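You operate a simulated robot arm through the tools that you are given. There is no shell and no other tool. Be economical: measure what you need, move in short steps, check, and stop when the job is done.

You are at the controls of a simulated robot arm. One attempt, no reset.

## Task
Soap the washing pad and rub the greasy smear off the worktop.
Fine: one pump of dish soap on the pad; pad back where it lay.

It is judged by the outcome, as a careful person would: the job done as asked, and still so three seconds after it is handed in. It fails if anything else is knocked over, pushed out of place, dropped, spilled or broken.

## Robot
A 7-joint arm with a two-finger parallel gripper, fixed in place. Base frame: the origin is at the foot of the arm, x ahead of it, y to its left, z up; the work surface is at about z = 900. Units: mm, degrees, N and s.
With the tool pointing down near the work surface it reaches from about 240 to 680 mm from the base axis. Its first joint turns from -66.0 to 66.0 degrees. Payload 2.4 kg.
The tool frame sits at the grasp point between the pads (the TCP): z along the fingers, y along the line on which they close. The tips reach 30 mm beyond it. The gripper opens to 94 mm. The fingers are 28 mm wide and 10 mm thick; the gripper's body (50 by 96 mm) begins 55 mm behind the TCP.
Orientation is told as [roll, pitch, yaw] about the base's x, y, z axes, in that order, counted from this pose: with the fingers straight down and closing along the base's y, the tool's x points along the base's -x, its y along +y and its z along -z.

## Interface
- The arm moves only by the tool nudge_tool. Its argument "rows" is text: rows parted by semicolons, each of 7 numbers parted by spaces: the shift along the tool's x, y, z in mm, then the turn, a rotation vector about the tool's x, y, z in degrees, then the gripper command, from -1 (fully open) to 1 (shut), values between in proportion. In form: dx dy dz wx wy wz claw; .... A call has 1 to 10 rows; each row is the pose to reach, as a shift and turn from the pose commanded when the call began, along the tool's axes at that moment. Each row takes 0.2 s and may step no farther than 50 mm and 8.6 degrees from the row before; otherwise, or with a gripper value out of range, the whole call is refused. A pose out of reach is approached as far as the arm can. The call stops where the force on the tool passes 40 N (or 10 N more than at its start, if that is more) or the arm is blocked; 0.2 s more then pass. Each finger travels about 153 mm/s and halts on what it meets, pressing with about 27 N; the grip force reading is that of the motor and also rises with nothing between the fingers. The clock runs only during rows and for 0.2 s after the last one: add rows that repeat a pose to give the fingers time. It gives the time, the measured TCP pose, the force on the tool (base axes), the opening and the grip force at its end, in the units of the frame above (readings bear some noise), and new pictures: "pictures" is both (left out), scene, wrist or none.
- Cameras (640 x 400 px; columns grow to the right, rows downward): "scene" is fixed at [57.9, 492.4, 1455.1]; the picture's right is [-0.52, -0.86, 0.00], its down [-0.40, 0.24, -0.89] and it looks along [0.76, -0.46, -0.47] (base axes); focal length 217 px, centre (320, 200). "wrist" rides on the gripper at [76, 14, -103] in the tool frame; the picture's right is [-0.18, 0.98, 0.00], its down [-0.75, -0.14, -0.64] and it looks along [-0.63, -0.12, 0.77] (tool axes); focal length 243 px, centre (320, 200). There is no depth. A picture from a camera that has moved, and an enlarged one, comes with that camera's place and axes in the base frame and with its lens.
- inspect(camera, box): a new picture of the part [left, top, right, bottom] of that camera's present view, enlarged. No time passes.
- close_job(): hands the job in; it is judged then, once.

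Work in short steps. Places have to be worked out from the pictures, the camera data and where the tool is seen: move nearer, look again, correct. Check each grasp and each placing, and mend what went wrong. You have 120 turns and 200 pictures in all, those below and enlarged ones among them. Open the gripper and draw the arm clear of the work before you hand the job in, unless the task says otherwise; then end with one line.

The tools are called after "Call:" as a command line: name --argument value ..., lists and objects as JSON in quotes. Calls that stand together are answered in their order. nudge_tool: Moves the arm, as the interface text tells. Its arguments: {"type":"object","properties":{"rows":{"type":"string"},"pictures":{"type":"string","enum":["both","scene","wrist","none"]}},"required":["rows"]} The other tools are called the same way: inspect (camera, box) takes an enlarged picture of a part of a camera's view; close_job () hands the job in.

At the start:

```text
time_s: 0.0
position: [355.9, 108.1, 1331.1]
tcp_rot: [0.1, 0.0, 0.0]
wrist_force: [0.2, 0.5, -0.4]
opening: 93.8
gripper_force: 0.2
```

scene: 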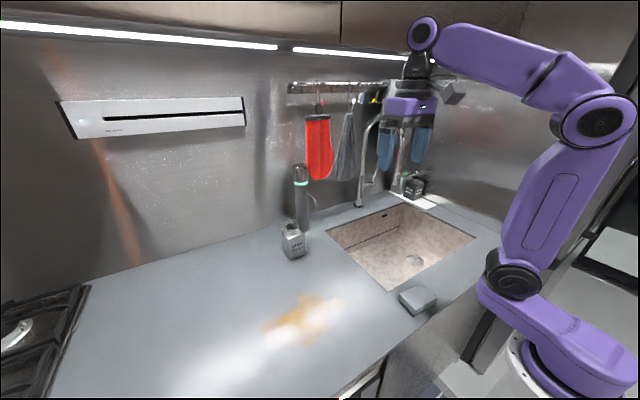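
wrist: 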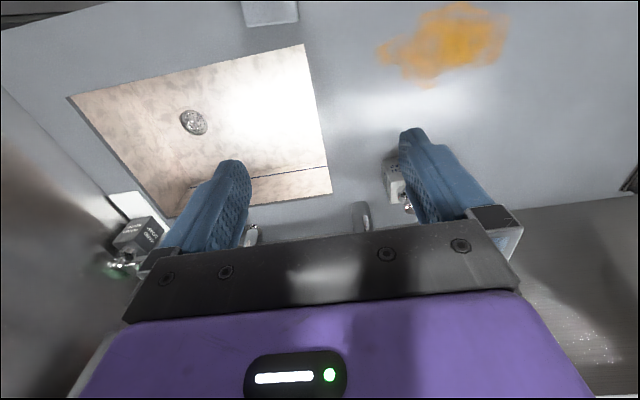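

I'll look closer at the bottles, the pad and the smear before moving.

Call:
inspect --camera "scene" --box '[240, 150, 460, 350]'

Call:
inspect --camera "wrist" --box '[80, 0, 540, 290]'

Call:
inspect --camera "scene" --box '[380, 150, 460, 220]'

```text
2.00 times, centred on (350, 250) of scene
camera zoom: at [57.9, 492.4, 1455.1], right [-0.52, -0.86, 0.0], down [-0.4, 0.24, -0.89], along [0.76, -0.46, -0.47], focal length 434 px, centre (260, 100)
```

zoom: 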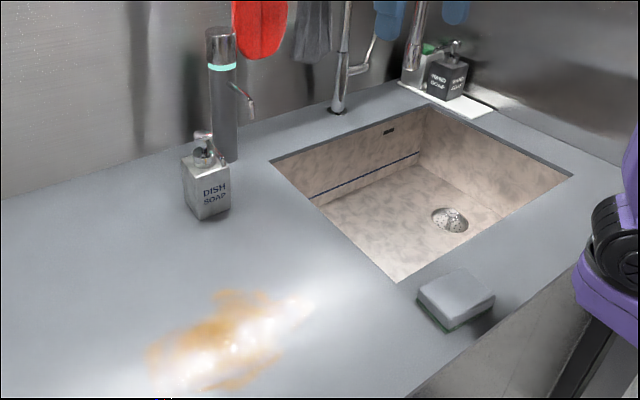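

```text
1.38 times, centred on (310, 145) of wrist
camera zoom: at [280.3, 120.7, 1432.1], right [0.18, 0.98, 0.0], down [0.75, -0.14, 0.64], along [0.63, -0.12, -0.77], focal length 335 px, centre (334, 276)
```

zoom: 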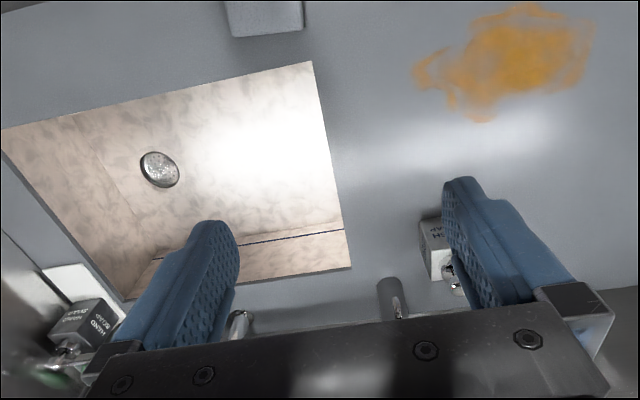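

```text
5.71 times, centred on (420, 185) of scene
camera zoom: at [57.9, 492.4, 1455.1], right [-0.52, -0.86, 0.0], down [-0.4, 0.24, -0.89], along [0.76, -0.46, -0.47], focal length 1239 px, centre (-251, 286)
```

zoom: 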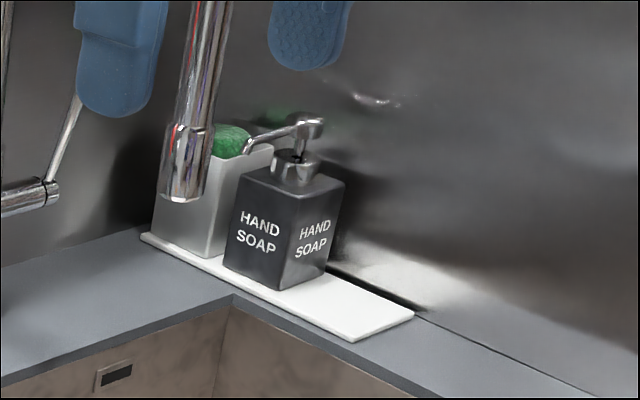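

Rough places from both views: pad centre ≈ (268,45), about 60×87 mm. Dish soap bottle ≈ (640,245), smear ≈ x 330–463, y 212–442. I'll move over to get a close view of the dish-soap pump.

Call:
nudge_tool --rows "-11 33 33 0 0 0 -1; -22 66 66 0 0 0 -1; -33 99 99 0 0 0 -1; -44 132 131 0 0 0 -1"

```text
time_s: 1.0
position: [397.2, 240.4, 1197.8]
tcp_rot: [0.0, 0.0, -0.1]
wrist_force: [0.2, 0.0, -0.1]
opening: 94.2
gripper_force: 0.1
camera wrist: at [322.2, 252.7, 1298.9], right [0.19, 0.98, 0.0], down [0.75, -0.14, 0.64], along [0.63, -0.12, -0.77], focal length 243 px, centre (320, 200)
```

scene: 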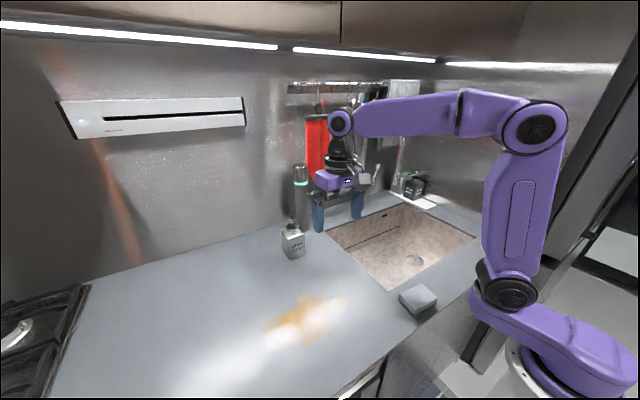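
wrist: 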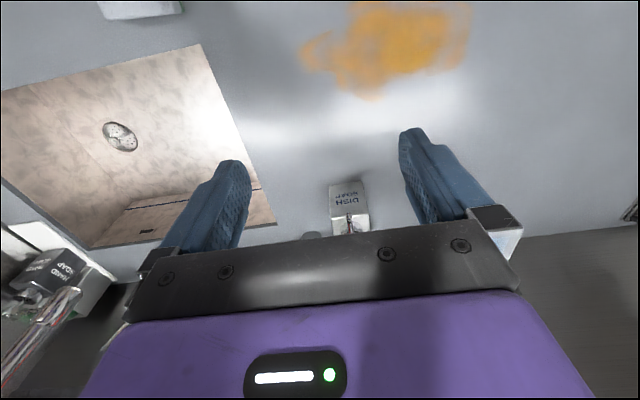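

Bottle is between the fingers in the wrist view; zooming in on it from both cameras for the nozzle direction and height.

Call:
inspect --camera "wrist" --box '[280, 160, 400, 240]'

Call:
inspect --camera "scene" --box '[260, 195, 340, 265]'

Call:
inspect --camera "scene" --box '[380, 265, 460, 335]'

```text
5.00 times, centred on (340, 200) of wrist
camera zoom: at [322.2, 252.7, 1298.9], right [0.19, 0.98, 0.0], down [0.75, -0.14, 0.64], along [0.63, -0.12, -0.77], focal length 1213 px, centre (220, 200)
```

zoom: 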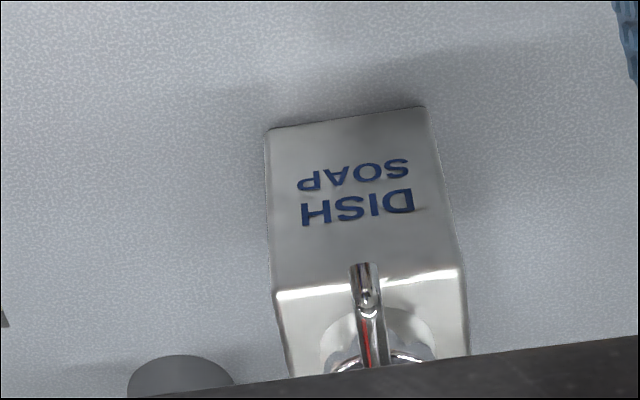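

```text
5.71 times, centred on (300, 230) of scene
camera zoom: at [57.9, 492.4, 1455.1], right [-0.52, -0.86, 0.0], down [-0.4, 0.24, -0.89], along [0.76, -0.46, -0.47], focal length 1239 px, centre (434, 29)
```

zoom: 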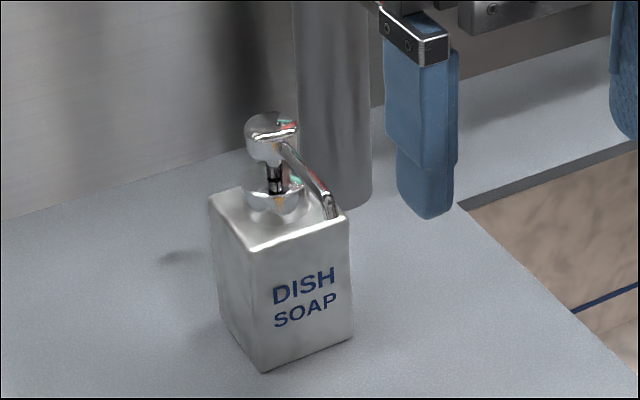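

```text
5.71 times, centred on (420, 300) of scene
camera zoom: at [57.9, 492.4, 1455.1], right [-0.52, -0.86, 0.0], down [-0.4, 0.24, -0.89], along [0.76, -0.46, -0.47], focal length 1239 px, centre (-251, -371)
```

zoom: 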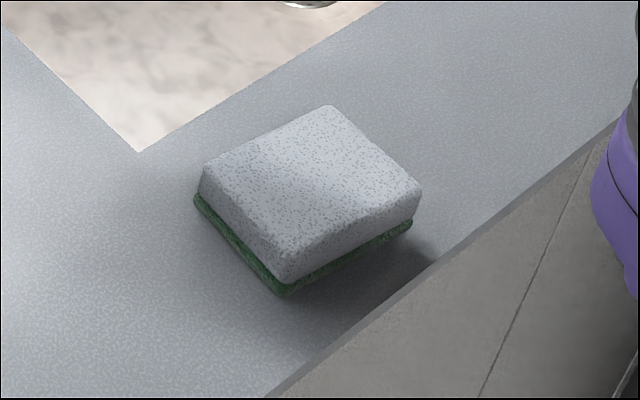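

Worked out: bottle front face x≈617, y 217–281. The pump head is ≈ (648,250, top ≈1063), and the nozzle tip at ≈ (571,248,1036) points at the robot. The pad is ≈58×88×28, centre ≈ (270,36), turned about −5°. I'll go above the pad and yaw so that the fingers close across its short side.

Call:
nudge_tool --rows "12.7 -18 13.8 0 0 8.5 -1; 25.4 -36 27.6 0 0 17 -1; 38 -54 41.4 0 0 25.5 -1; 50.8 -72 55 0 0 34 -1; 63.5 -90 69 0 0 42.5 -1; 76 -108 83 0 0 51 -1; 89 -126 97 0 0 59.5 -1; 101 -144 110 0 0 68 -1; 114 -162 124 0 0 76.5 -1; 127 -180 138 0 0 85 -1"

```text
time_s: 3.2
position: [273.5, 61.8, 1063.2]
tcp_rot: [0.1, 0.1, -83.8]
wrist_force: [-0.2, -5.1, 0.2]
opening: 94.3
gripper_force: 0.0
camera wrist: at [279.2, 138.3, 1163.4], right [1.0, -0.08, 0.0], down [-0.06, -0.76, 0.64], along [-0.05, -0.64, -0.77], focal length 243 px, centre (320, 200)
```

scene: 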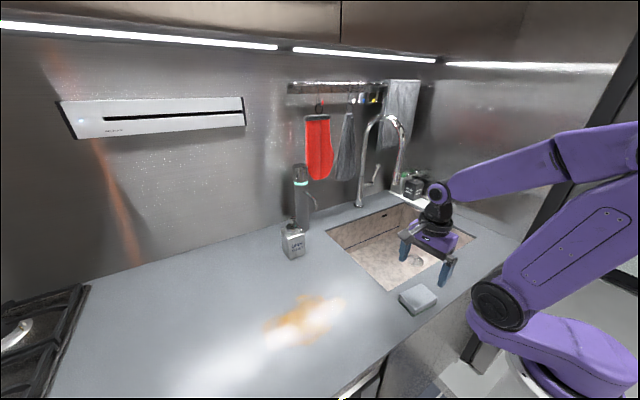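
wrist: 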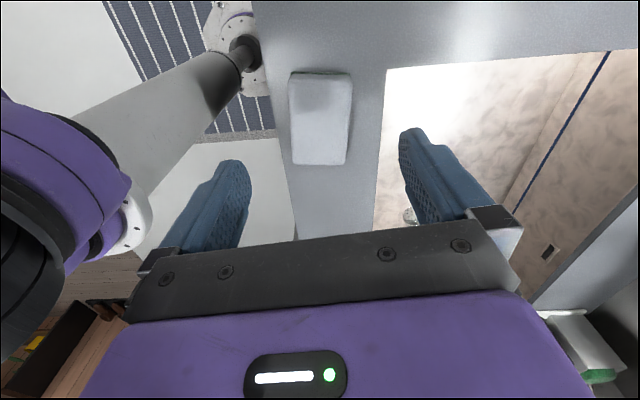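

Pad refined to centre ≈ (271,38), long axis turned −5°. I'll finish the yaw to −95° and lean the hand 20° back, so that later it can set the pad under the nozzle.

Call:
nudge_tool --rows "0 0 0 0 0 5 -1; 0 0 0 0 0 10 -1; 0 0 0 0.6 -6.7 10 -1; 0 0 0 1.2 -13.3 10 -1; 0 0 0 1.74 -19.9 9.88 -1; 0 0 0 1.74 -19.9 9.88 -1; 0 0 0 1.74 -19.9 9.88 -1"

```text
time_s: 4.8
position: [272.6, 59.6, 1064.0]
tcp_rot: [0.0, -20.0, -95.1]
wrist_force: [-0.1, -0.2, -0.3]
opening: 94.1
gripper_force: 0.1
camera wrist: at [297.1, 163.7, 1131.2], right [0.96, -0.26, 0.06], down [-0.18, -0.47, 0.86], along [-0.19, -0.84, -0.5], focal length 243 px, centre (320, 200)
```

scene: 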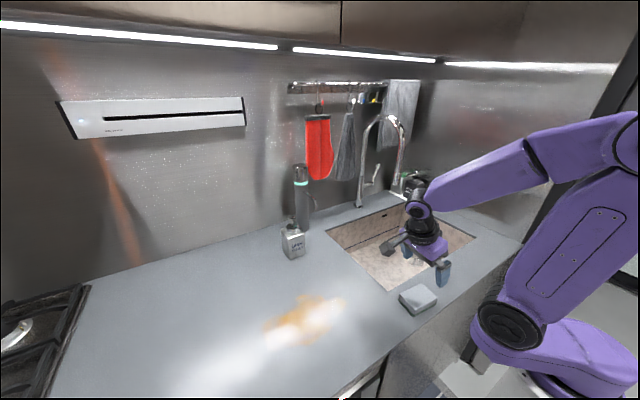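
wrist: 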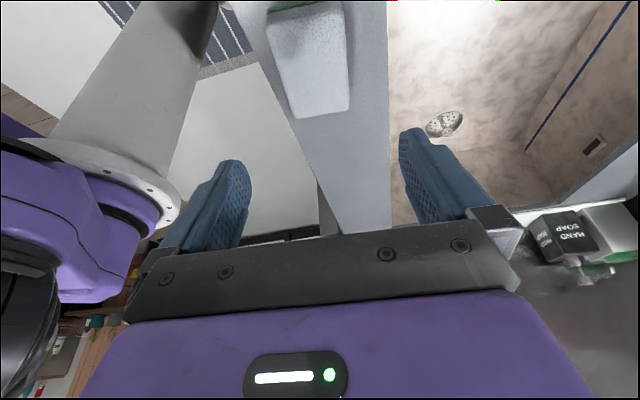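

Orientation is right and TCP is over (272.6,59.6). I'll descend straight down 100 mm and check.

Call:
nudge_tool --rows "8.6 0 23.5 0 0 0 -1; 17.1 0 47 0 0 0 -1; 25.7 0 70.5 0 0 0 -1; 34.2 0 94 0 0 0 -1; 34.2 0 94 0 0 0 -1"

```text
time_s: 6.0
position: [271.4, 60.9, 962.9]
tcp_rot: [-0.1, -19.9, -95.0]
wrist_force: [0.7, -0.1, -0.7]
opening: 94.0
gripper_force: 0.0
camera wrist: at [296.5, 163.6, 1030.8], right [0.96, -0.26, 0.06], down [-0.18, -0.48, 0.86], along [-0.19, -0.84, -0.51], focal length 243 px, centre (320, 200)
```

scene: 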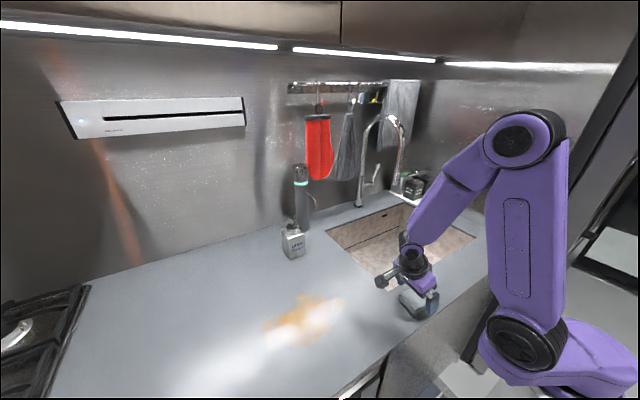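
wrist: 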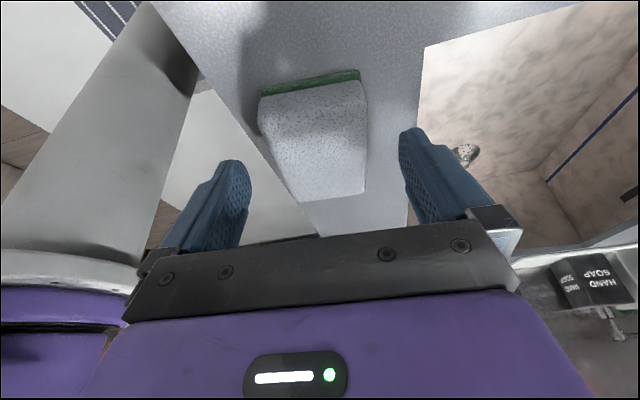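

Pad is centred between the fingers; descending 25 mm more and closing.

Call:
nudge_tool --rows "4.3 0 11.8 0 0 0 -1; 8.6 0 23.5 0 0 0 -1; 8.6 0 23.5 0 0 0 -1; 8.6 0 23.5 0 0 0 0; 8.6 0 23.5 0 0 0 1; 8.6 0 23.5 0 0 0 1; 8.6 0 23.5 0 0 0 1"

```text
time_s: 7.6
position: [273.3, 59.9, 936.5]
tcp_rot: [0.0, -19.9, -95.0]
wrist_force: [-1.2, -0.1, 0.0]
opening: 62.7
gripper_force: 27.1
camera wrist: at [297.0, 163.6, 1005.7], right [0.96, -0.26, 0.06], down [-0.18, -0.48, 0.86], along [-0.19, -0.84, -0.51], focal length 243 px, centre (320, 200)
```

scene: 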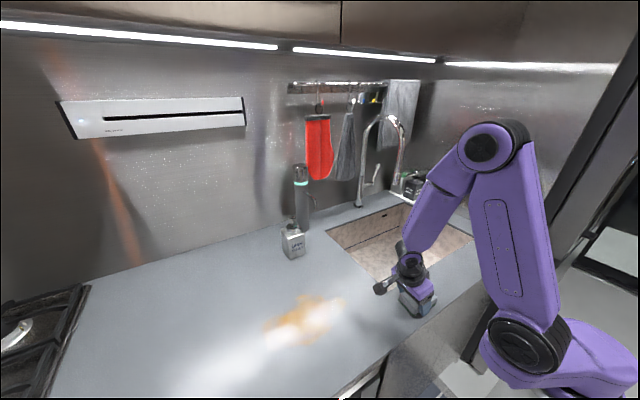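
wrist: 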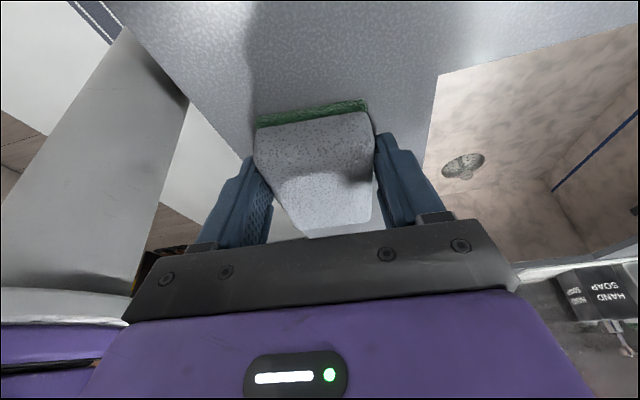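

Grip holds at 62.7 mm. Lifting straight up 110 mm and checking.

Call:
nudge_tool --rows "-6.8 0 -18.8 0 0 0 1; -17 0 -47 0 0 0 1; -27.4 0 -75 0 0 0 1; -37.6 0 -103.4 0 0 0 1; -37.6 0 -103.4 0 0 0 1"

```text
time_s: 8.8
position: [271.4, 60.8, 1047.5]
tcp_rot: [0.1, -19.9, -95.0]
wrist_force: [0.2, -0.1, -0.3]
opening: 63.1
gripper_force: 26.7
camera wrist: at [296.3, 163.7, 1116.0], right [0.96, -0.26, 0.06], down [-0.18, -0.48, 0.86], along [-0.19, -0.84, -0.51], focal length 243 px, centre (320, 200)
```

scene: 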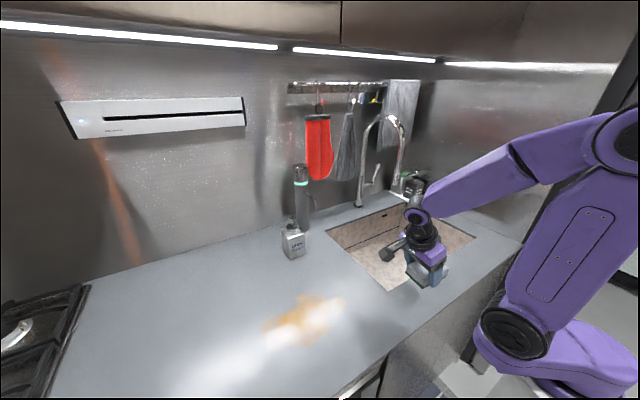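
wrist: 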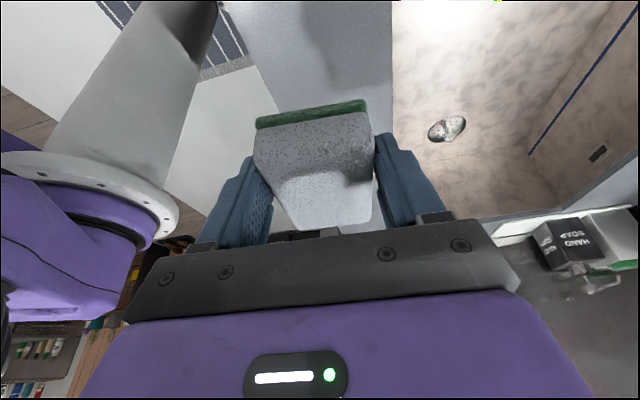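

Pad is level and firm. Now I swing to yaw ≈ −10 while moving above (450,220).

Call:
nudge_tool --rows "16.4 16.4 -6 -2.9 0 -8 1; 32.7 32.8 -11.9 -5.8 0 -16 1; 49 49.2 -17.9 -8.7 0 -24 1; 65.4 65.6 -23.8 -11.6 0 -32 1; 81.8 82 -29.8 -14.5 0 -40 1; 98.1 98.4 -35.7 -17.4 0 -48 1; 114.5 114.8 -41.7 -20.4 0 -55.9 1; 130.8 131.2 -47.6 -23.3 0 -63.9 1; 147.2 147.6 -53.6 -26.2 0 -71.9 1; 163.5 164 -59.5 -29.1 0 -79.9 1"

```text
time_s: 11.0
position: [452.0, 220.2, 1046.5]
tcp_rot: [0.1, -20.0, -9.8]
wrist_force: [-0.1, -0.8, -0.1]
opening: 63.0
gripper_force: 27.1
camera wrist: at [349.6, 250.1, 1115.7], right [0.34, 0.94, 0.06], down [0.46, -0.22, 0.86], along [0.82, -0.26, -0.5], focal length 243 px, centre (320, 200)
```

scene: 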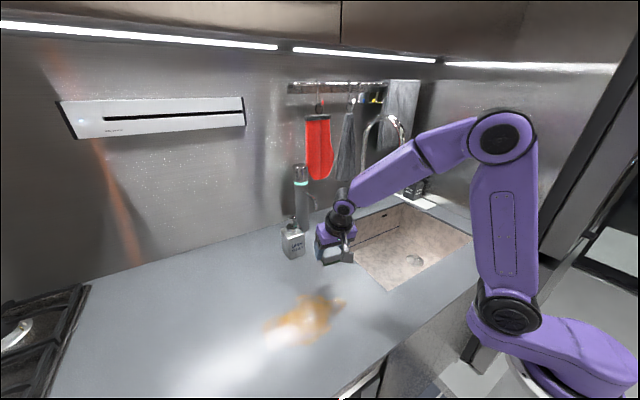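
wrist: 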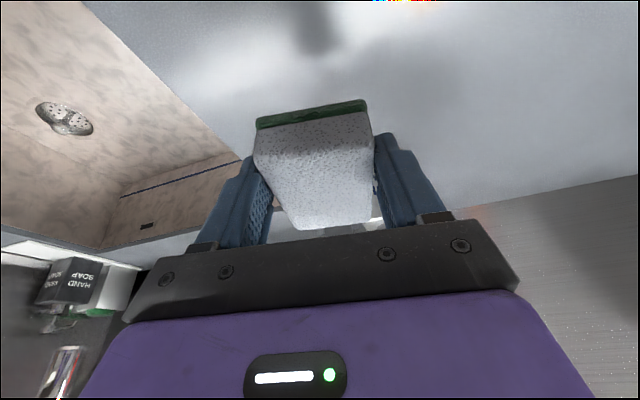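

Yaw is −9.8 and pad still level. Next I finish the yaw and go lower to about (492,248,986), short of the nozzle.

Call:
nudge_tool --rows "-4 11.5 22.7 -1.1 0 -3.1 1; -8 23 45.5 -2.2 0 -6.2 1; -12 34.4 68.2 -3.35 0 -9.2 1; -12 34.4 68.2 -3.35 0 -9.2 1"

Call:
inspect --camera "scene" --box '[260, 195, 380, 285]'

```text
time_s: 12.0
position: [493.6, 247.3, 986.4]
tcp_rot: [0.1, -20.0, -0.2]
wrist_force: [-0.3, -0.4, -0.2]
opening: 63.0
gripper_force: 27.0
camera wrist: at [387.1, 260.0, 1054.7], right [0.17, 0.98, 0.06], down [0.49, -0.14, 0.86], along [0.86, -0.12, -0.5], focal length 243 px, centre (320, 200)
```

scene: 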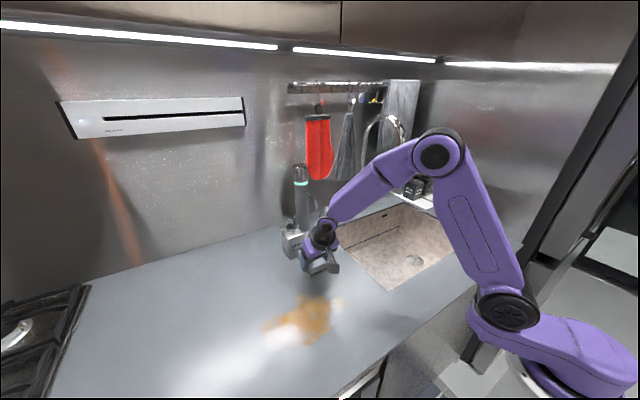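
wrist: 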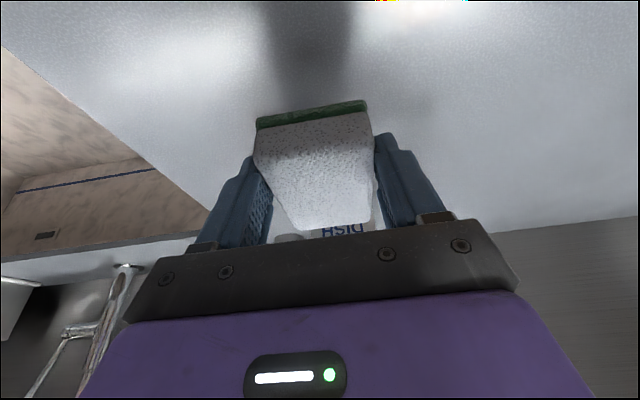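

```text
4.44 times, centred on (320, 240) of scene
camera zoom: at [57.9, 492.4, 1455.1], right [-0.52, -0.86, 0.0], down [-0.4, 0.24, -0.89], along [0.76, -0.46, -0.47], focal length 964 px, centre (320, 22)
```

zoom: 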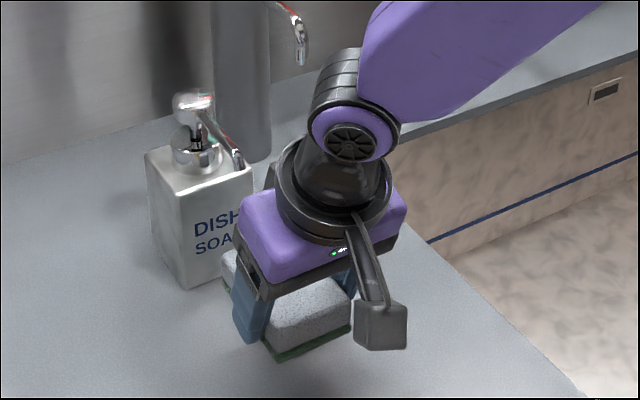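

Alignment to the nozzle looks good. I'll go down to just above the counter, then forward ~48 mm, then set down.

Call:
nudge_tool --rows "7.7 0.5 21 0 0 0 1; 15.4 0.7 42.3 0 0 0 1; 3.4 0.7 46.5 0 0 0 1; -8 0.7 50.7 0 0 0 1; -19.5 0.7 55 0 0 0 1; -30.2 0.7 58.9 0 0 0 1; -30.2 0.7 58.9 0 0 0 1; -28.7 0.7 63 0 0 0 1; -28.7 0.7 63 0 0 0 1"

Call:
inspect --camera "scene" --box '[260, 195, 380, 285]'

```text
time_s: 14.0
position: [540.2, 248.0, 937.3]
tcp_rot: [0.1, -20.0, -0.2]
wrist_force: [0.2, 0.0, 0.2]
opening: 62.7
gripper_force: 27.1
camera wrist: at [433.8, 260.8, 1005.8], right [0.18, 0.98, 0.06], down [0.49, -0.14, 0.86], along [0.86, -0.12, -0.5], focal length 243 px, centre (320, 200)
```

scene: 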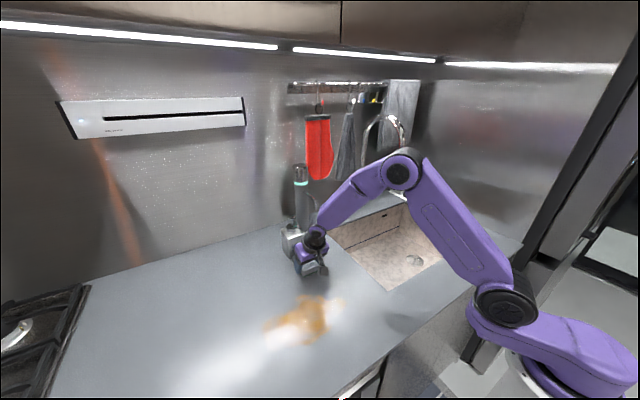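
wrist: 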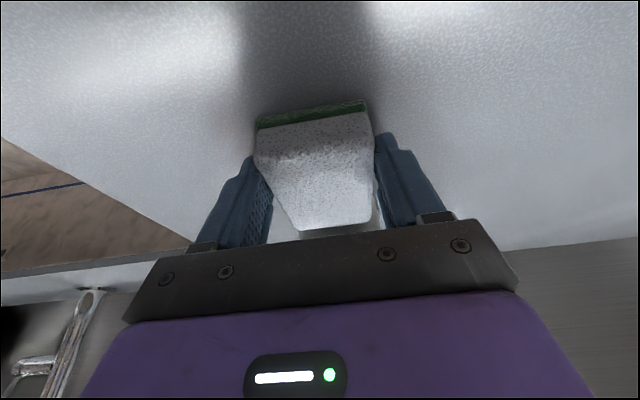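

```text
4.44 times, centred on (320, 240) of scene
camera zoom: at [57.9, 492.4, 1455.1], right [-0.52, -0.86, 0.0], down [-0.4, 0.24, -0.89], along [0.76, -0.46, -0.47], focal length 964 px, centre (320, 22)
```

zoom: 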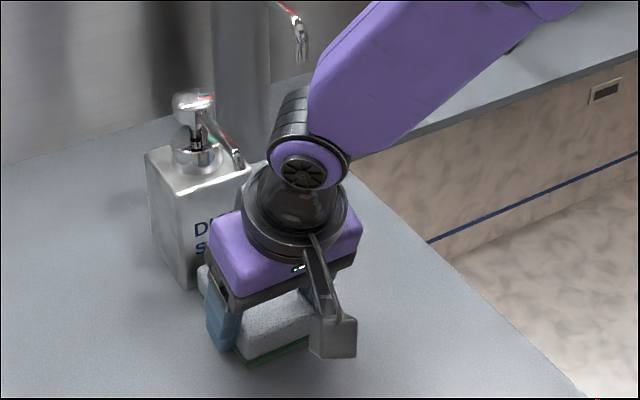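

In place, bottle and nozzle untouched. Opening and withdrawing along the tool axis, then back.

Call:
nudge_tool --rows "0 0 0 0 0 0 0; 0 0 0 0 0 0 -0.6; 0 0 0 0 0 0 -1; 0 0 -25 0 0 0 -1; 10 0 -65 0 0 0 -1; 30 0 -105 0 0 0 -1; 50 0 -140 0 0 0 -1; 50 0 -140 0 0 0 -1"

Call:
inspect --camera "wrist" --box '[220, 80, 420, 240]'

Call:
inspect --camera "scene" --box '[260, 195, 380, 285]'

```text
time_s: 15.8
position: [445.2, 248.4, 1051.5]
tcp_rot: [0.1, -20.0, -0.2]
wrist_force: [0.5, -0.4, -0.6]
opening: 93.9
gripper_force: 0.1
camera wrist: at [339.1, 261.4, 1120.3], right [0.18, 0.98, 0.06], down [0.49, -0.14, 0.86], along [0.85, -0.12, -0.51], focal length 243 px, centre (320, 200)
```

scene: 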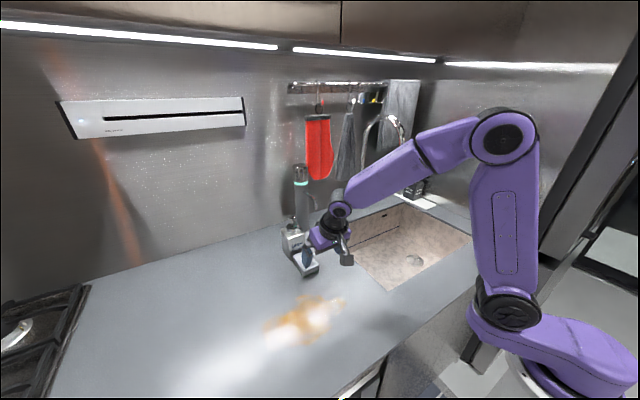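
wrist: 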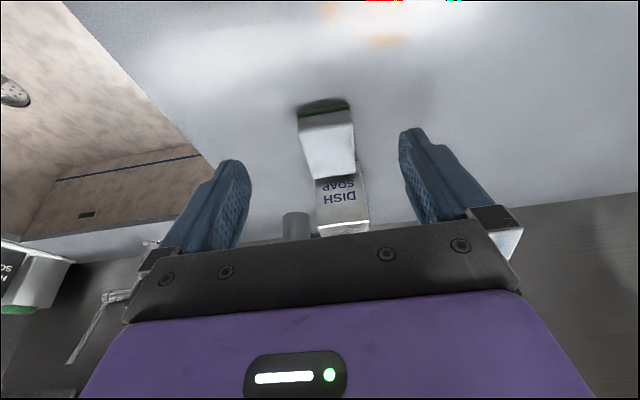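

```text
2.50 times, centred on (320, 160) of wrist
camera zoom: at [339.1, 261.4, 1120.3], right [0.18, 0.98, 0.06], down [0.49, -0.14, 0.86], along [0.85, -0.12, -0.51], focal length 606 px, centre (320, 300)
```

zoom: 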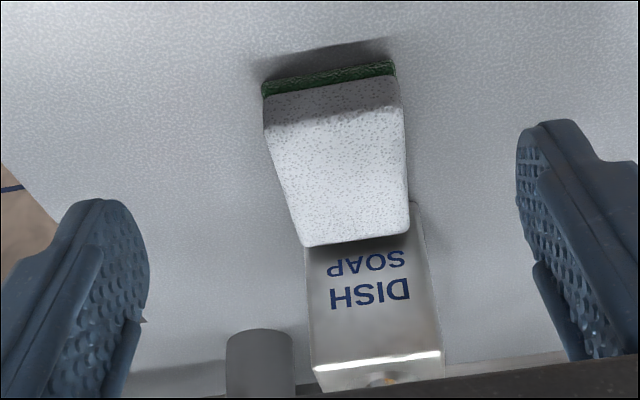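

```text
4.44 times, centred on (320, 240) of scene
camera zoom: at [57.8, 492.4, 1455.1], right [-0.52, -0.86, 0.0], down [-0.4, 0.24, -0.89], along [0.76, -0.46, -0.47], focal length 964 px, centre (320, 22)
```

zoom: 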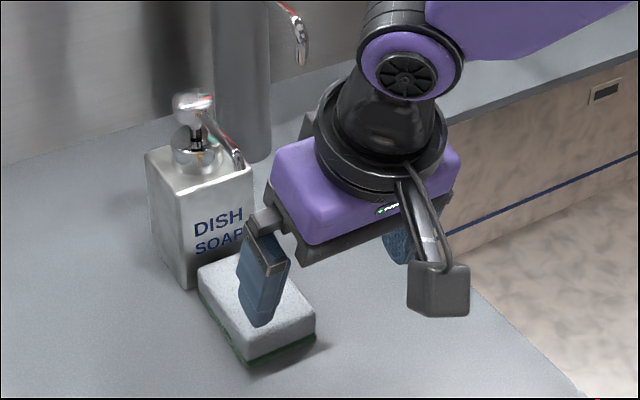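

Pad lies squarely under the nozzle and is clear of the bottle. Now I close the fingers, rise, and reduce the tilt to 10° for pressing the pump.

Call:
nudge_tool --rows "-10 0 -27 0 0 0 0; -20 0 -53 0 3 0 1; -31 0 -85 0 7 0 1; -31 0 -85 0 10 0 1; -31 0 -85 0 10 0 1" --pictures "none"

```text
time_s: 17.0
position: [444.3, 247.6, 1142.5]
tcp_rot: [0.1, -10.0, -0.1]
wrist_force: [-0.1, 0.1, -0.3]
opening: 0.0
gripper_force: 27.3
```

Moving forward at height to over the pump head (TCP ≈ 647,249).

Call:
nudge_tool --rows "-40 0.3 7 0 0 0 1; -80 0.6 14 0 0 0 1; -120 1 21 0 0 0 1; -160 1 28 0 0 0 1; -200 1 35.2 0 0 0 1; -200 1 35.2 0 0 0 1; -200 1 35.2 0 0 0 1"

Call:
inspect --camera "scene" --box '[260, 185, 380, 275]'

Call:
inspect --camera "wrist" --box '[240, 100, 400, 240]'

```text
time_s: 18.6
position: [639.5, 246.4, 1141.5]
tcp_rot: [0.1, -10.0, -0.1]
wrist_force: [0.4, -0.2, -0.3]
opening: 0.0
gripper_force: 27.0
out of reach, approached as far as the arm can: row 5, 6, 7
camera wrist: at [546.6, 259.2, 1227.6], right [0.18, 0.98, 0.03], down [0.63, -0.14, 0.76], along [0.75, -0.12, -0.65], focal length 243 px, centre (320, 200)
```

scene: 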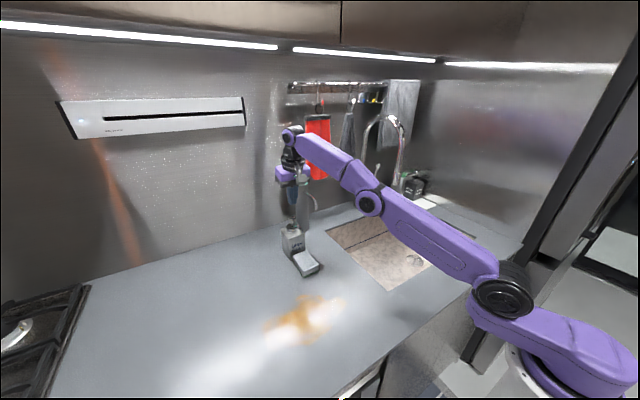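
wrist: 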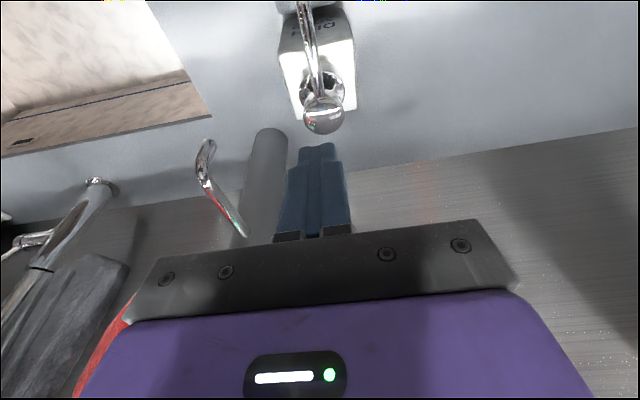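

```text
4.44 times, centred on (320, 230) of scene
camera zoom: at [57.9, 492.4, 1455.1], right [-0.52, -0.86, 0.0], down [-0.4, 0.24, -0.89], along [0.76, -0.46, -0.47], focal length 964 px, centre (320, 67)
```

zoom: 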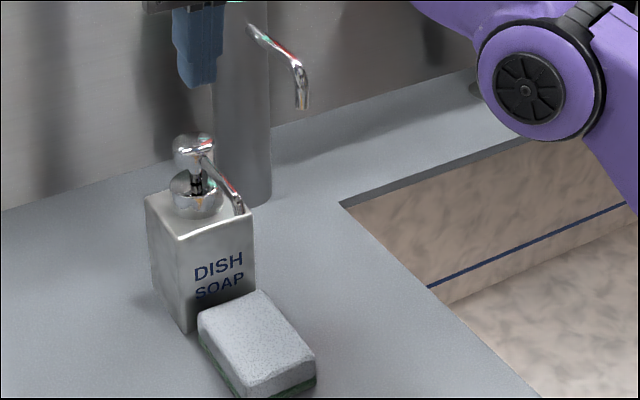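

```text
2.86 times, centred on (320, 170) of wrist
camera zoom: at [546.6, 259.2, 1227.6], right [0.18, 0.98, 0.03], down [0.63, -0.14, 0.76], along [0.75, -0.12, -0.65], focal length 693 px, centre (320, 286)
```

zoom: 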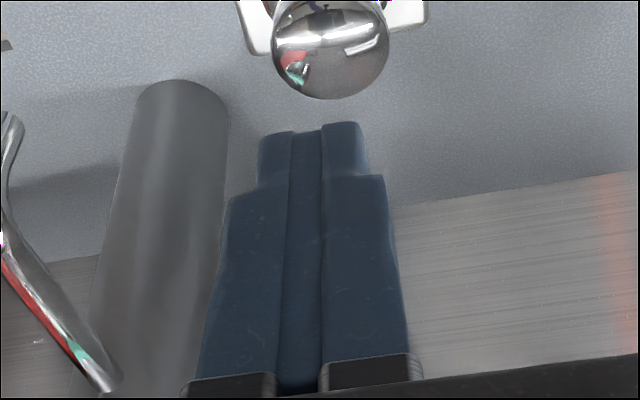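

Pump head is a ball at ≈ (648,248), top ≈1064, and the closed tips (footprint x 631–659) are over it. Lowering to just above contact.

Call:
nudge_tool --rows "3.5 0 19.7 0 0 0 1; 6.9 0 39.4 0 0 0 1; 6.9 0 39.4 0 0 0 1" --pictures "wrist"

Call:
inspect --camera "scene" --box '[270, 195, 330, 240]'

```text
time_s: 19.4
position: [638.5, 246.2, 1101.1]
tcp_rot: [0.1, -9.9, -0.1]
wrist_force: [0.4, 0.0, -0.4]
opening: 0.0
gripper_force: 27.2
camera wrist: at [546.5, 259.6, 1187.6], right [0.18, 0.98, 0.03], down [0.63, -0.14, 0.76], along [0.75, -0.12, -0.65], focal length 243 px, centre (320, 200)
```

wrist: 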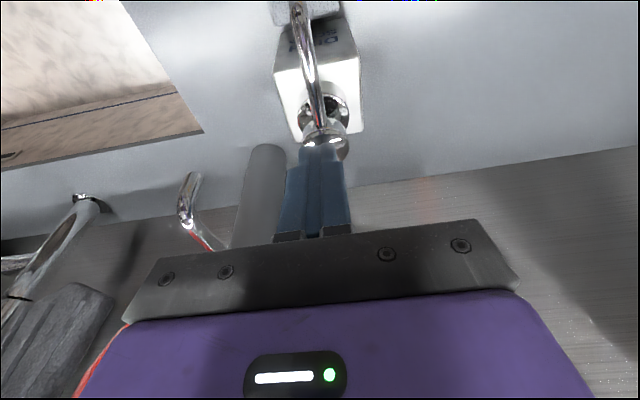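

```text
8.89 times, centred on (300, 218) of scene
camera zoom: at [57.8, 492.4, 1455.1], right [-0.52, -0.86, 0.0], down [-0.4, 0.24, -0.89], along [0.76, -0.46, -0.47], focal length 1927 px, centre (498, 44)
```

zoom: 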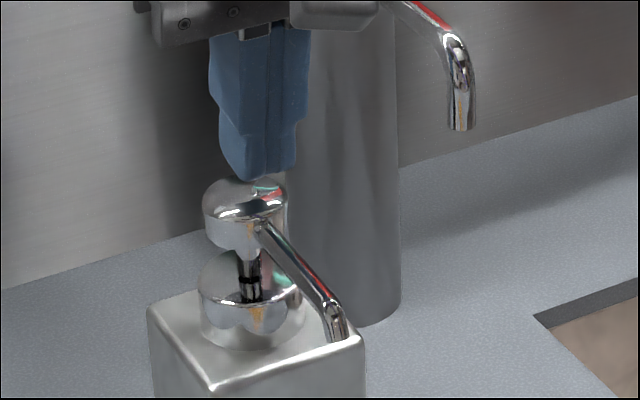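

Tips are just above the ball, a hair to its right; shifting y +3 and pressing slowly in 3 mm steps.

Call:
nudge_tool --rows "0 3 0 0 0 0 1; 0.5 3 3 0 0 0 1; 1 3 6 0 0 0 1; 1.6 3 9 0 0 0 1; 2.1 3 12 0 0 0 1; 2.6 3 15 0 0 0 1; 3.1 3 17.5 0 0 0 1; 3.1 3 17.5 0 0 0 1" --pictures "wrist"

Call:
inspect --camera "scene" --box '[270, 195, 330, 280]'

```text
time_s: 21.2
position: [638.1, 247.6, 1084.2]
tcp_rot: [0.0, -10.1, -0.2]
wrist_force: [-0.6, 0.2, 2.4]
opening: 0.0
gripper_force: 26.2
camera wrist: at [546.0, 260.7, 1169.6], right [0.18, 0.98, 0.03], down [0.63, -0.14, 0.76], along [0.75, -0.12, -0.64], focal length 243 px, centre (320, 200)
```

wrist: 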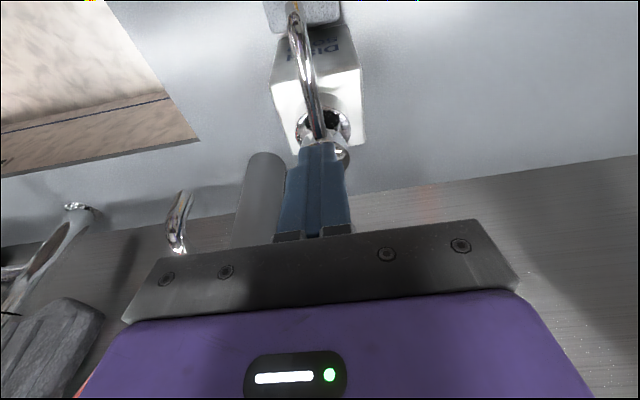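

```text
4.71 times, centred on (300, 238) of scene
camera zoom: at [57.8, 492.4, 1455.1], right [-0.52, -0.86, 0.0], down [-0.4, 0.24, -0.89], along [0.76, -0.46, -0.47], focal length 1020 px, centre (414, 24)
```

zoom: 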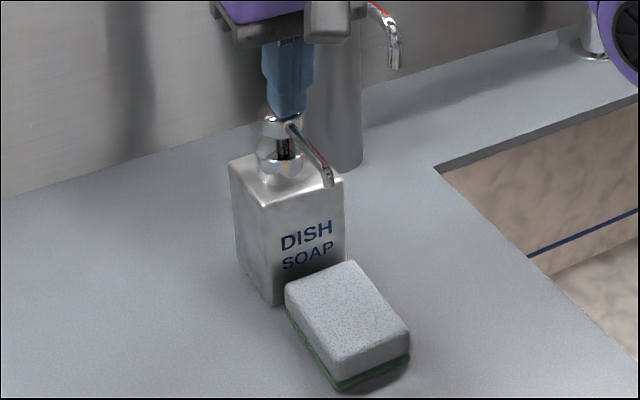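

Contact has just begun (about 2–3 N), with the stem still exposed. Continuing the press.

Call:
nudge_tool --rows "0.5 0 3 0 0 0 1; 1 0 6 0 0 0 1; 1.6 0 9 0 0 0 1; 2.1 0 12 0 0 0 1; 2.1 0 12 0 0 0 1" --pictures "none"

Call:
inspect --camera "scene" --box '[270, 195, 330, 280]'

```text
time_s: 22.4
position: [638.9, 247.3, 1074.2]
tcp_rot: [0.2, -10.4, -0.2]
wrist_force: [-6.6, -0.1, 23.6]
opening: 0.1
gripper_force: 27.0
```

```text
4.71 times, centred on (300, 238) of scene
camera zoom: at [57.1, 492.2, 1455.2], right [-0.52, -0.86, 0.0], down [-0.4, 0.24, -0.89], along [0.76, -0.46, -0.47], focal length 1020 px, centre (414, 24)
```

zoom: 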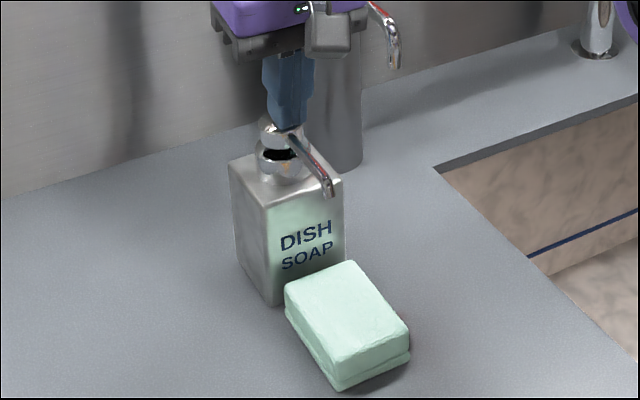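

The pump bottomed out and the pad turned soapy green, so one dose is delivered. Releasing straight up once.

Call:
nudge_tool --rows "-2 0 -12 0 0 0 1; -5 0 -30 0 0 0 1; -10.4 0 -59 0 0 0 1; -10.4 0 -59 0 0 0 1"

Call:
inspect --camera "scene" --box '[260, 195, 380, 285]'

```text
time_s: 23.4
position: [638.9, 246.9, 1132.6]
tcp_rot: [0.1, -9.9, -0.1]
wrist_force: [0.0, 0.5, -0.5]
opening: 0.0
gripper_force: 27.3
camera wrist: at [546.4, 259.9, 1218.3], right [0.18, 0.98, 0.03], down [0.63, -0.14, 0.76], along [0.75, -0.12, -0.65], focal length 243 px, centre (320, 200)
```

scene: 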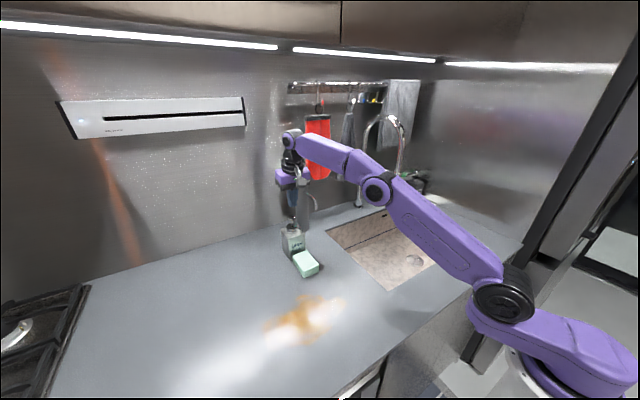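
wrist: 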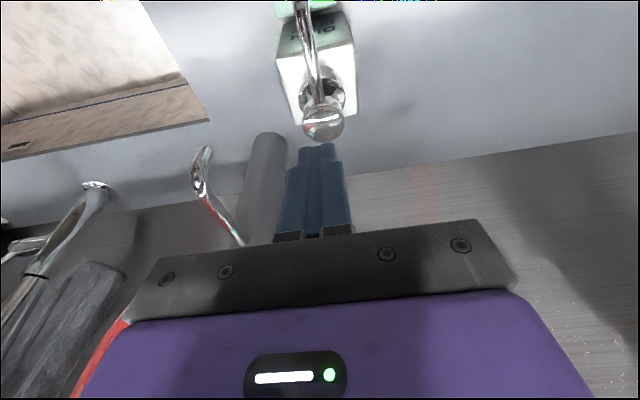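

```text
4.44 times, centred on (320, 240) of scene
camera zoom: at [57.9, 492.4, 1455.1], right [-0.52, -0.86, 0.0], down [-0.4, 0.24, -0.89], along [0.76, -0.46, -0.47], focal length 964 px, centre (320, 22)
```

zoom: 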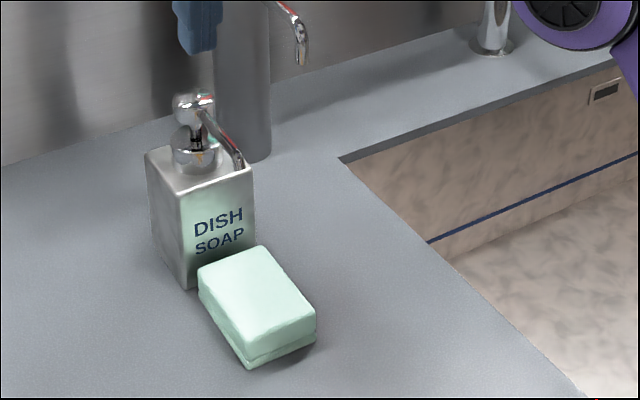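

Bottle and pump are back as they were. Backing off, re-tilting to 20° and opening.

Call:
nudge_tool --rows "47 0 -8.5 0 0 0 1; 95 0 -17 0 0 0 1; 143 0 -25 0 0 0 1; 190 0 -33.9 0 -5 0 -1; 192 0 -33.9 0 -10 0 -1; 192 0 -33.9 0 -10 0 -1; 192 0 -33.9 0 -10 0 -1" --pictures "none"

```text
time_s: 25.0
position: [445.2, 246.5, 1130.5]
tcp_rot: [0.1, -20.0, -0.2]
wrist_force: [0.2, 0.2, -0.1]
opening: 94.3
gripper_force: 0.0
```

Retracing the retreat path to the regrasp pose (540,248,937).

Call:
nudge_tool --rows "13.5 1 37 0 0 0 -1; 27 1.7 74.2 0 0 0 -1; 7 1.7 109.2 0 0 0 -1; -13 1.7 149.2 0 0 0 -1; -23 1.7 189.2 0 0 0 -1; -23 1.7 189.2 0 0 0 -1"

```text
time_s: 26.4
position: [530.7, 250.5, 963.3]
tcp_rot: [0.0, -20.0, -0.2]
wrist_force: [-0.1, -0.1, 1.0]
opening: 94.0
gripper_force: 0.0
camera wrist: at [423.5, 263.3, 1030.1], right [0.18, 0.98, 0.06], down [0.49, -0.14, 0.86], along [0.86, -0.12, -0.5], focal length 243 px, centre (320, 200)
```

scene: 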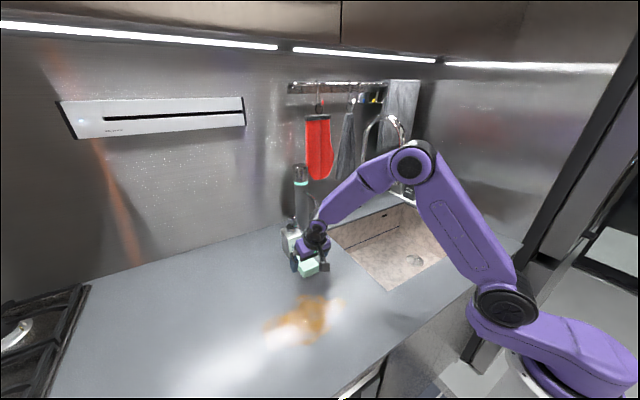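
wrist: 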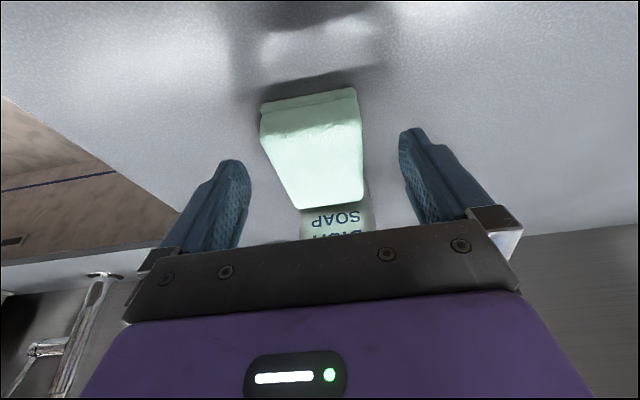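

Pad is between the fingers; lowering 26 mm and forward 9 mm, then closing.

Call:
nudge_tool --rows "0 -2 14 0 0 0 -1; 0 -2 27.7 0 0 0 -1; 0 -2 27.7 0 0 0 -1; 0 -2 27.7 0 0 0 0.4; 0 -2 27.7 0 0 0 1; 0 -2 27.7 0 0 0 1; 0 -2 27.7 0 0 0 1" --pictures "wrist"

```text
time_s: 28.0
position: [539.1, 247.9, 937.1]
tcp_rot: [0.1, -19.9, -0.2]
wrist_force: [0.1, 0.5, 2.0]
opening: 63.1
gripper_force: 27.1
camera wrist: at [433.2, 262.3, 1005.6], right [0.18, 0.98, 0.06], down [0.49, -0.14, 0.86], along [0.85, -0.12, -0.5], focal length 243 px, centre (320, 200)
```

wrist: 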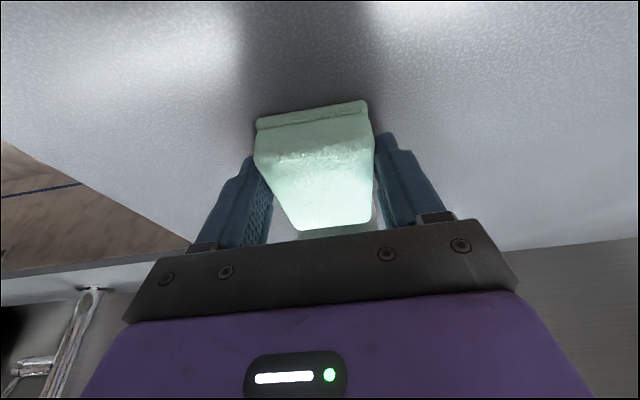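

Same grasp as before (63.1 mm). Lift 8 mm, slide back out from under the nozzle to over the smear's right end (400,225).

Call:
nudge_tool --rows "-2.7 0 -7.5 0 0 0 1; 30 0 -19 0 0 0 1; 75 0 -35.5 0 0 0 1; 110 -10 -48.5 0 0 0 1; 127.9 -23 -55 0 0 0 1; 127.9 -23 -55 0 0 0 1"

```text
time_s: 29.4
position: [398.0, 225.4, 942.7]
tcp_rot: [0.1, -20.0, -0.3]
wrist_force: [-0.6, 0.1, -0.4]
opening: 63.0
gripper_force: 26.8
camera wrist: at [292.8, 238.3, 1012.1], right [0.18, 0.98, 0.06], down [0.49, -0.14, 0.86], along [0.85, -0.12, -0.5], focal length 243 px, centre (320, 200)
```

scene: 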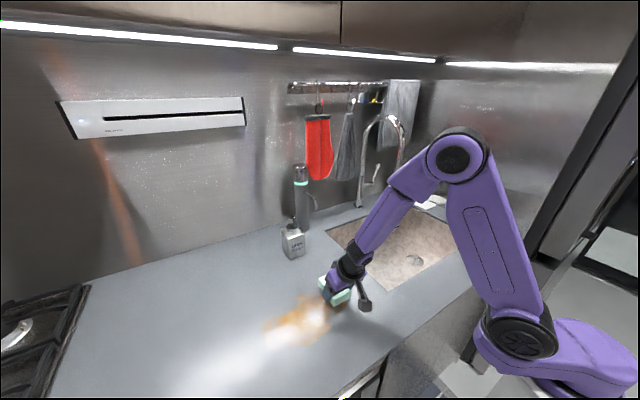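
wrist: 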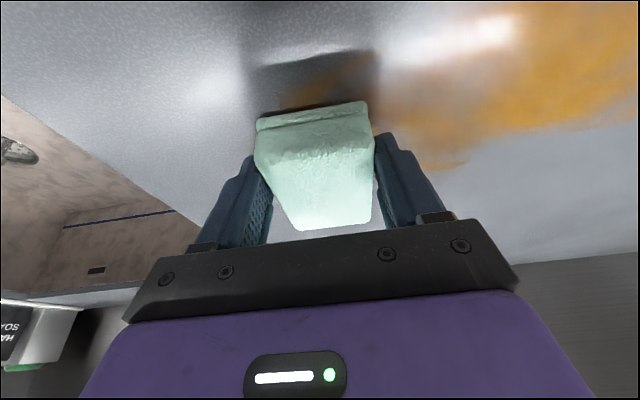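

The pad is at the smear's right edge. Lowering with light pressure and sweeping +y across.

Call:
nudge_tool --rows "2.4 0 6.6 0 0 0 1; 3.2 0 8.8 0 0 0 1; 3.2 30 8.8 0 0 0 1; 3.2 60 8.8 0 0 0 1; 3.2 90 8.8 0 0 0 1; 3.2 120 8.8 0 0 0 1; 3.2 150 8.8 0 0 0 1; 3.2 180 8.8 0 0 0 1; 3.2 210 8.8 0 0 0 1; 3.2 222 8.8 0 0 0 1"

```text
time_s: 31.6
position: [401.4, 447.4, 935.9]
tcp_rot: [0.1, -20.2, -0.4]
wrist_force: [-0.7, -8.6, 19.3]
opening: 63.1
gripper_force: 26.7
camera wrist: at [295.9, 460.6, 1004.3], right [0.18, 0.98, 0.06], down [0.49, -0.14, 0.86], along [0.86, -0.12, -0.5], focal length 243 px, centre (320, 200)
```

scene: 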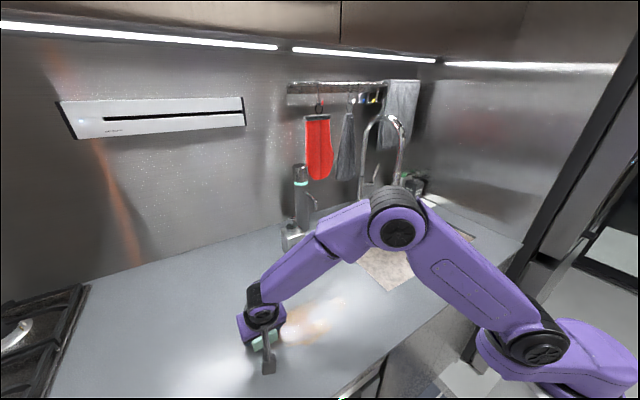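
wrist: 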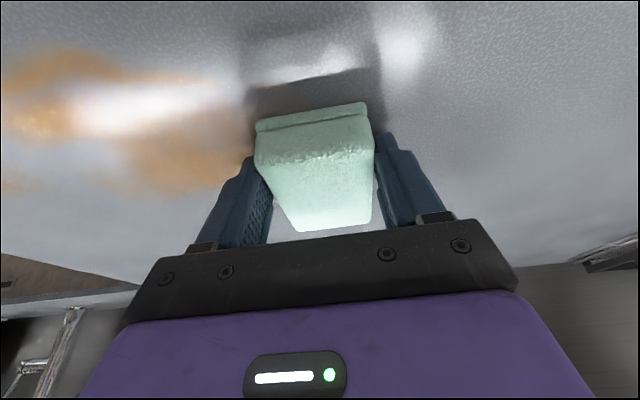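

Wiping works: the smear fades with a firm 19 N of pressure. Sweeping back along the same line.

Call:
nudge_tool --rows "0 -25 0 0 0 0 1; 0 -50 0 0 0 0 1; 0 -75 0 0 0 0 1; 0 -100 0 0 0 0 1; 0 -125 0 0 0 0 1; 0 -150 0 0 0 0 1; 0 -175 0 0 0 0 1; 0 -200 0 0 0 0 1; 0 -225 0 0 0 0 1; 0 -240 0 0 0 0 1"

```text
time_s: 33.8
position: [401.1, 215.1, 934.2]
tcp_rot: [0.4, -20.5, -0.1]
wrist_force: [-2.8, 0.1, 7.9]
opening: 63.1
gripper_force: 27.0
stopped in row 10: the force on the tool passed its limit (the readings are from after the stop); the commanded pose is now the measured one
camera wrist: at [294.6, 226.6, 1003.5], right [0.17, 0.98, 0.07], down [0.48, -0.15, 0.86], along [0.86, -0.11, -0.5], focal length 243 px, centre (320, 200)
```

scene: 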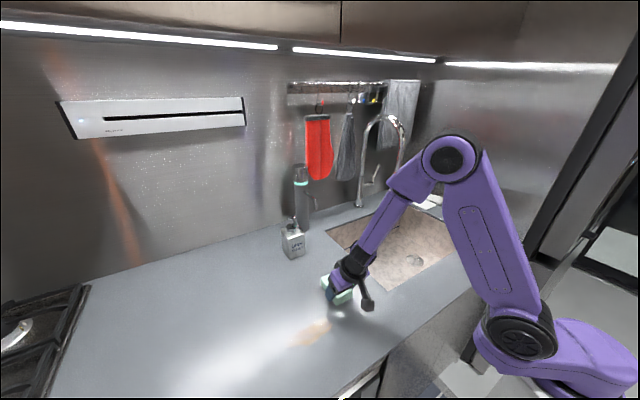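
wrist: 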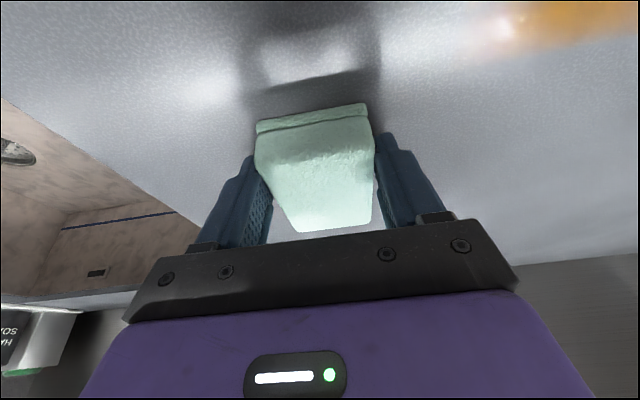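

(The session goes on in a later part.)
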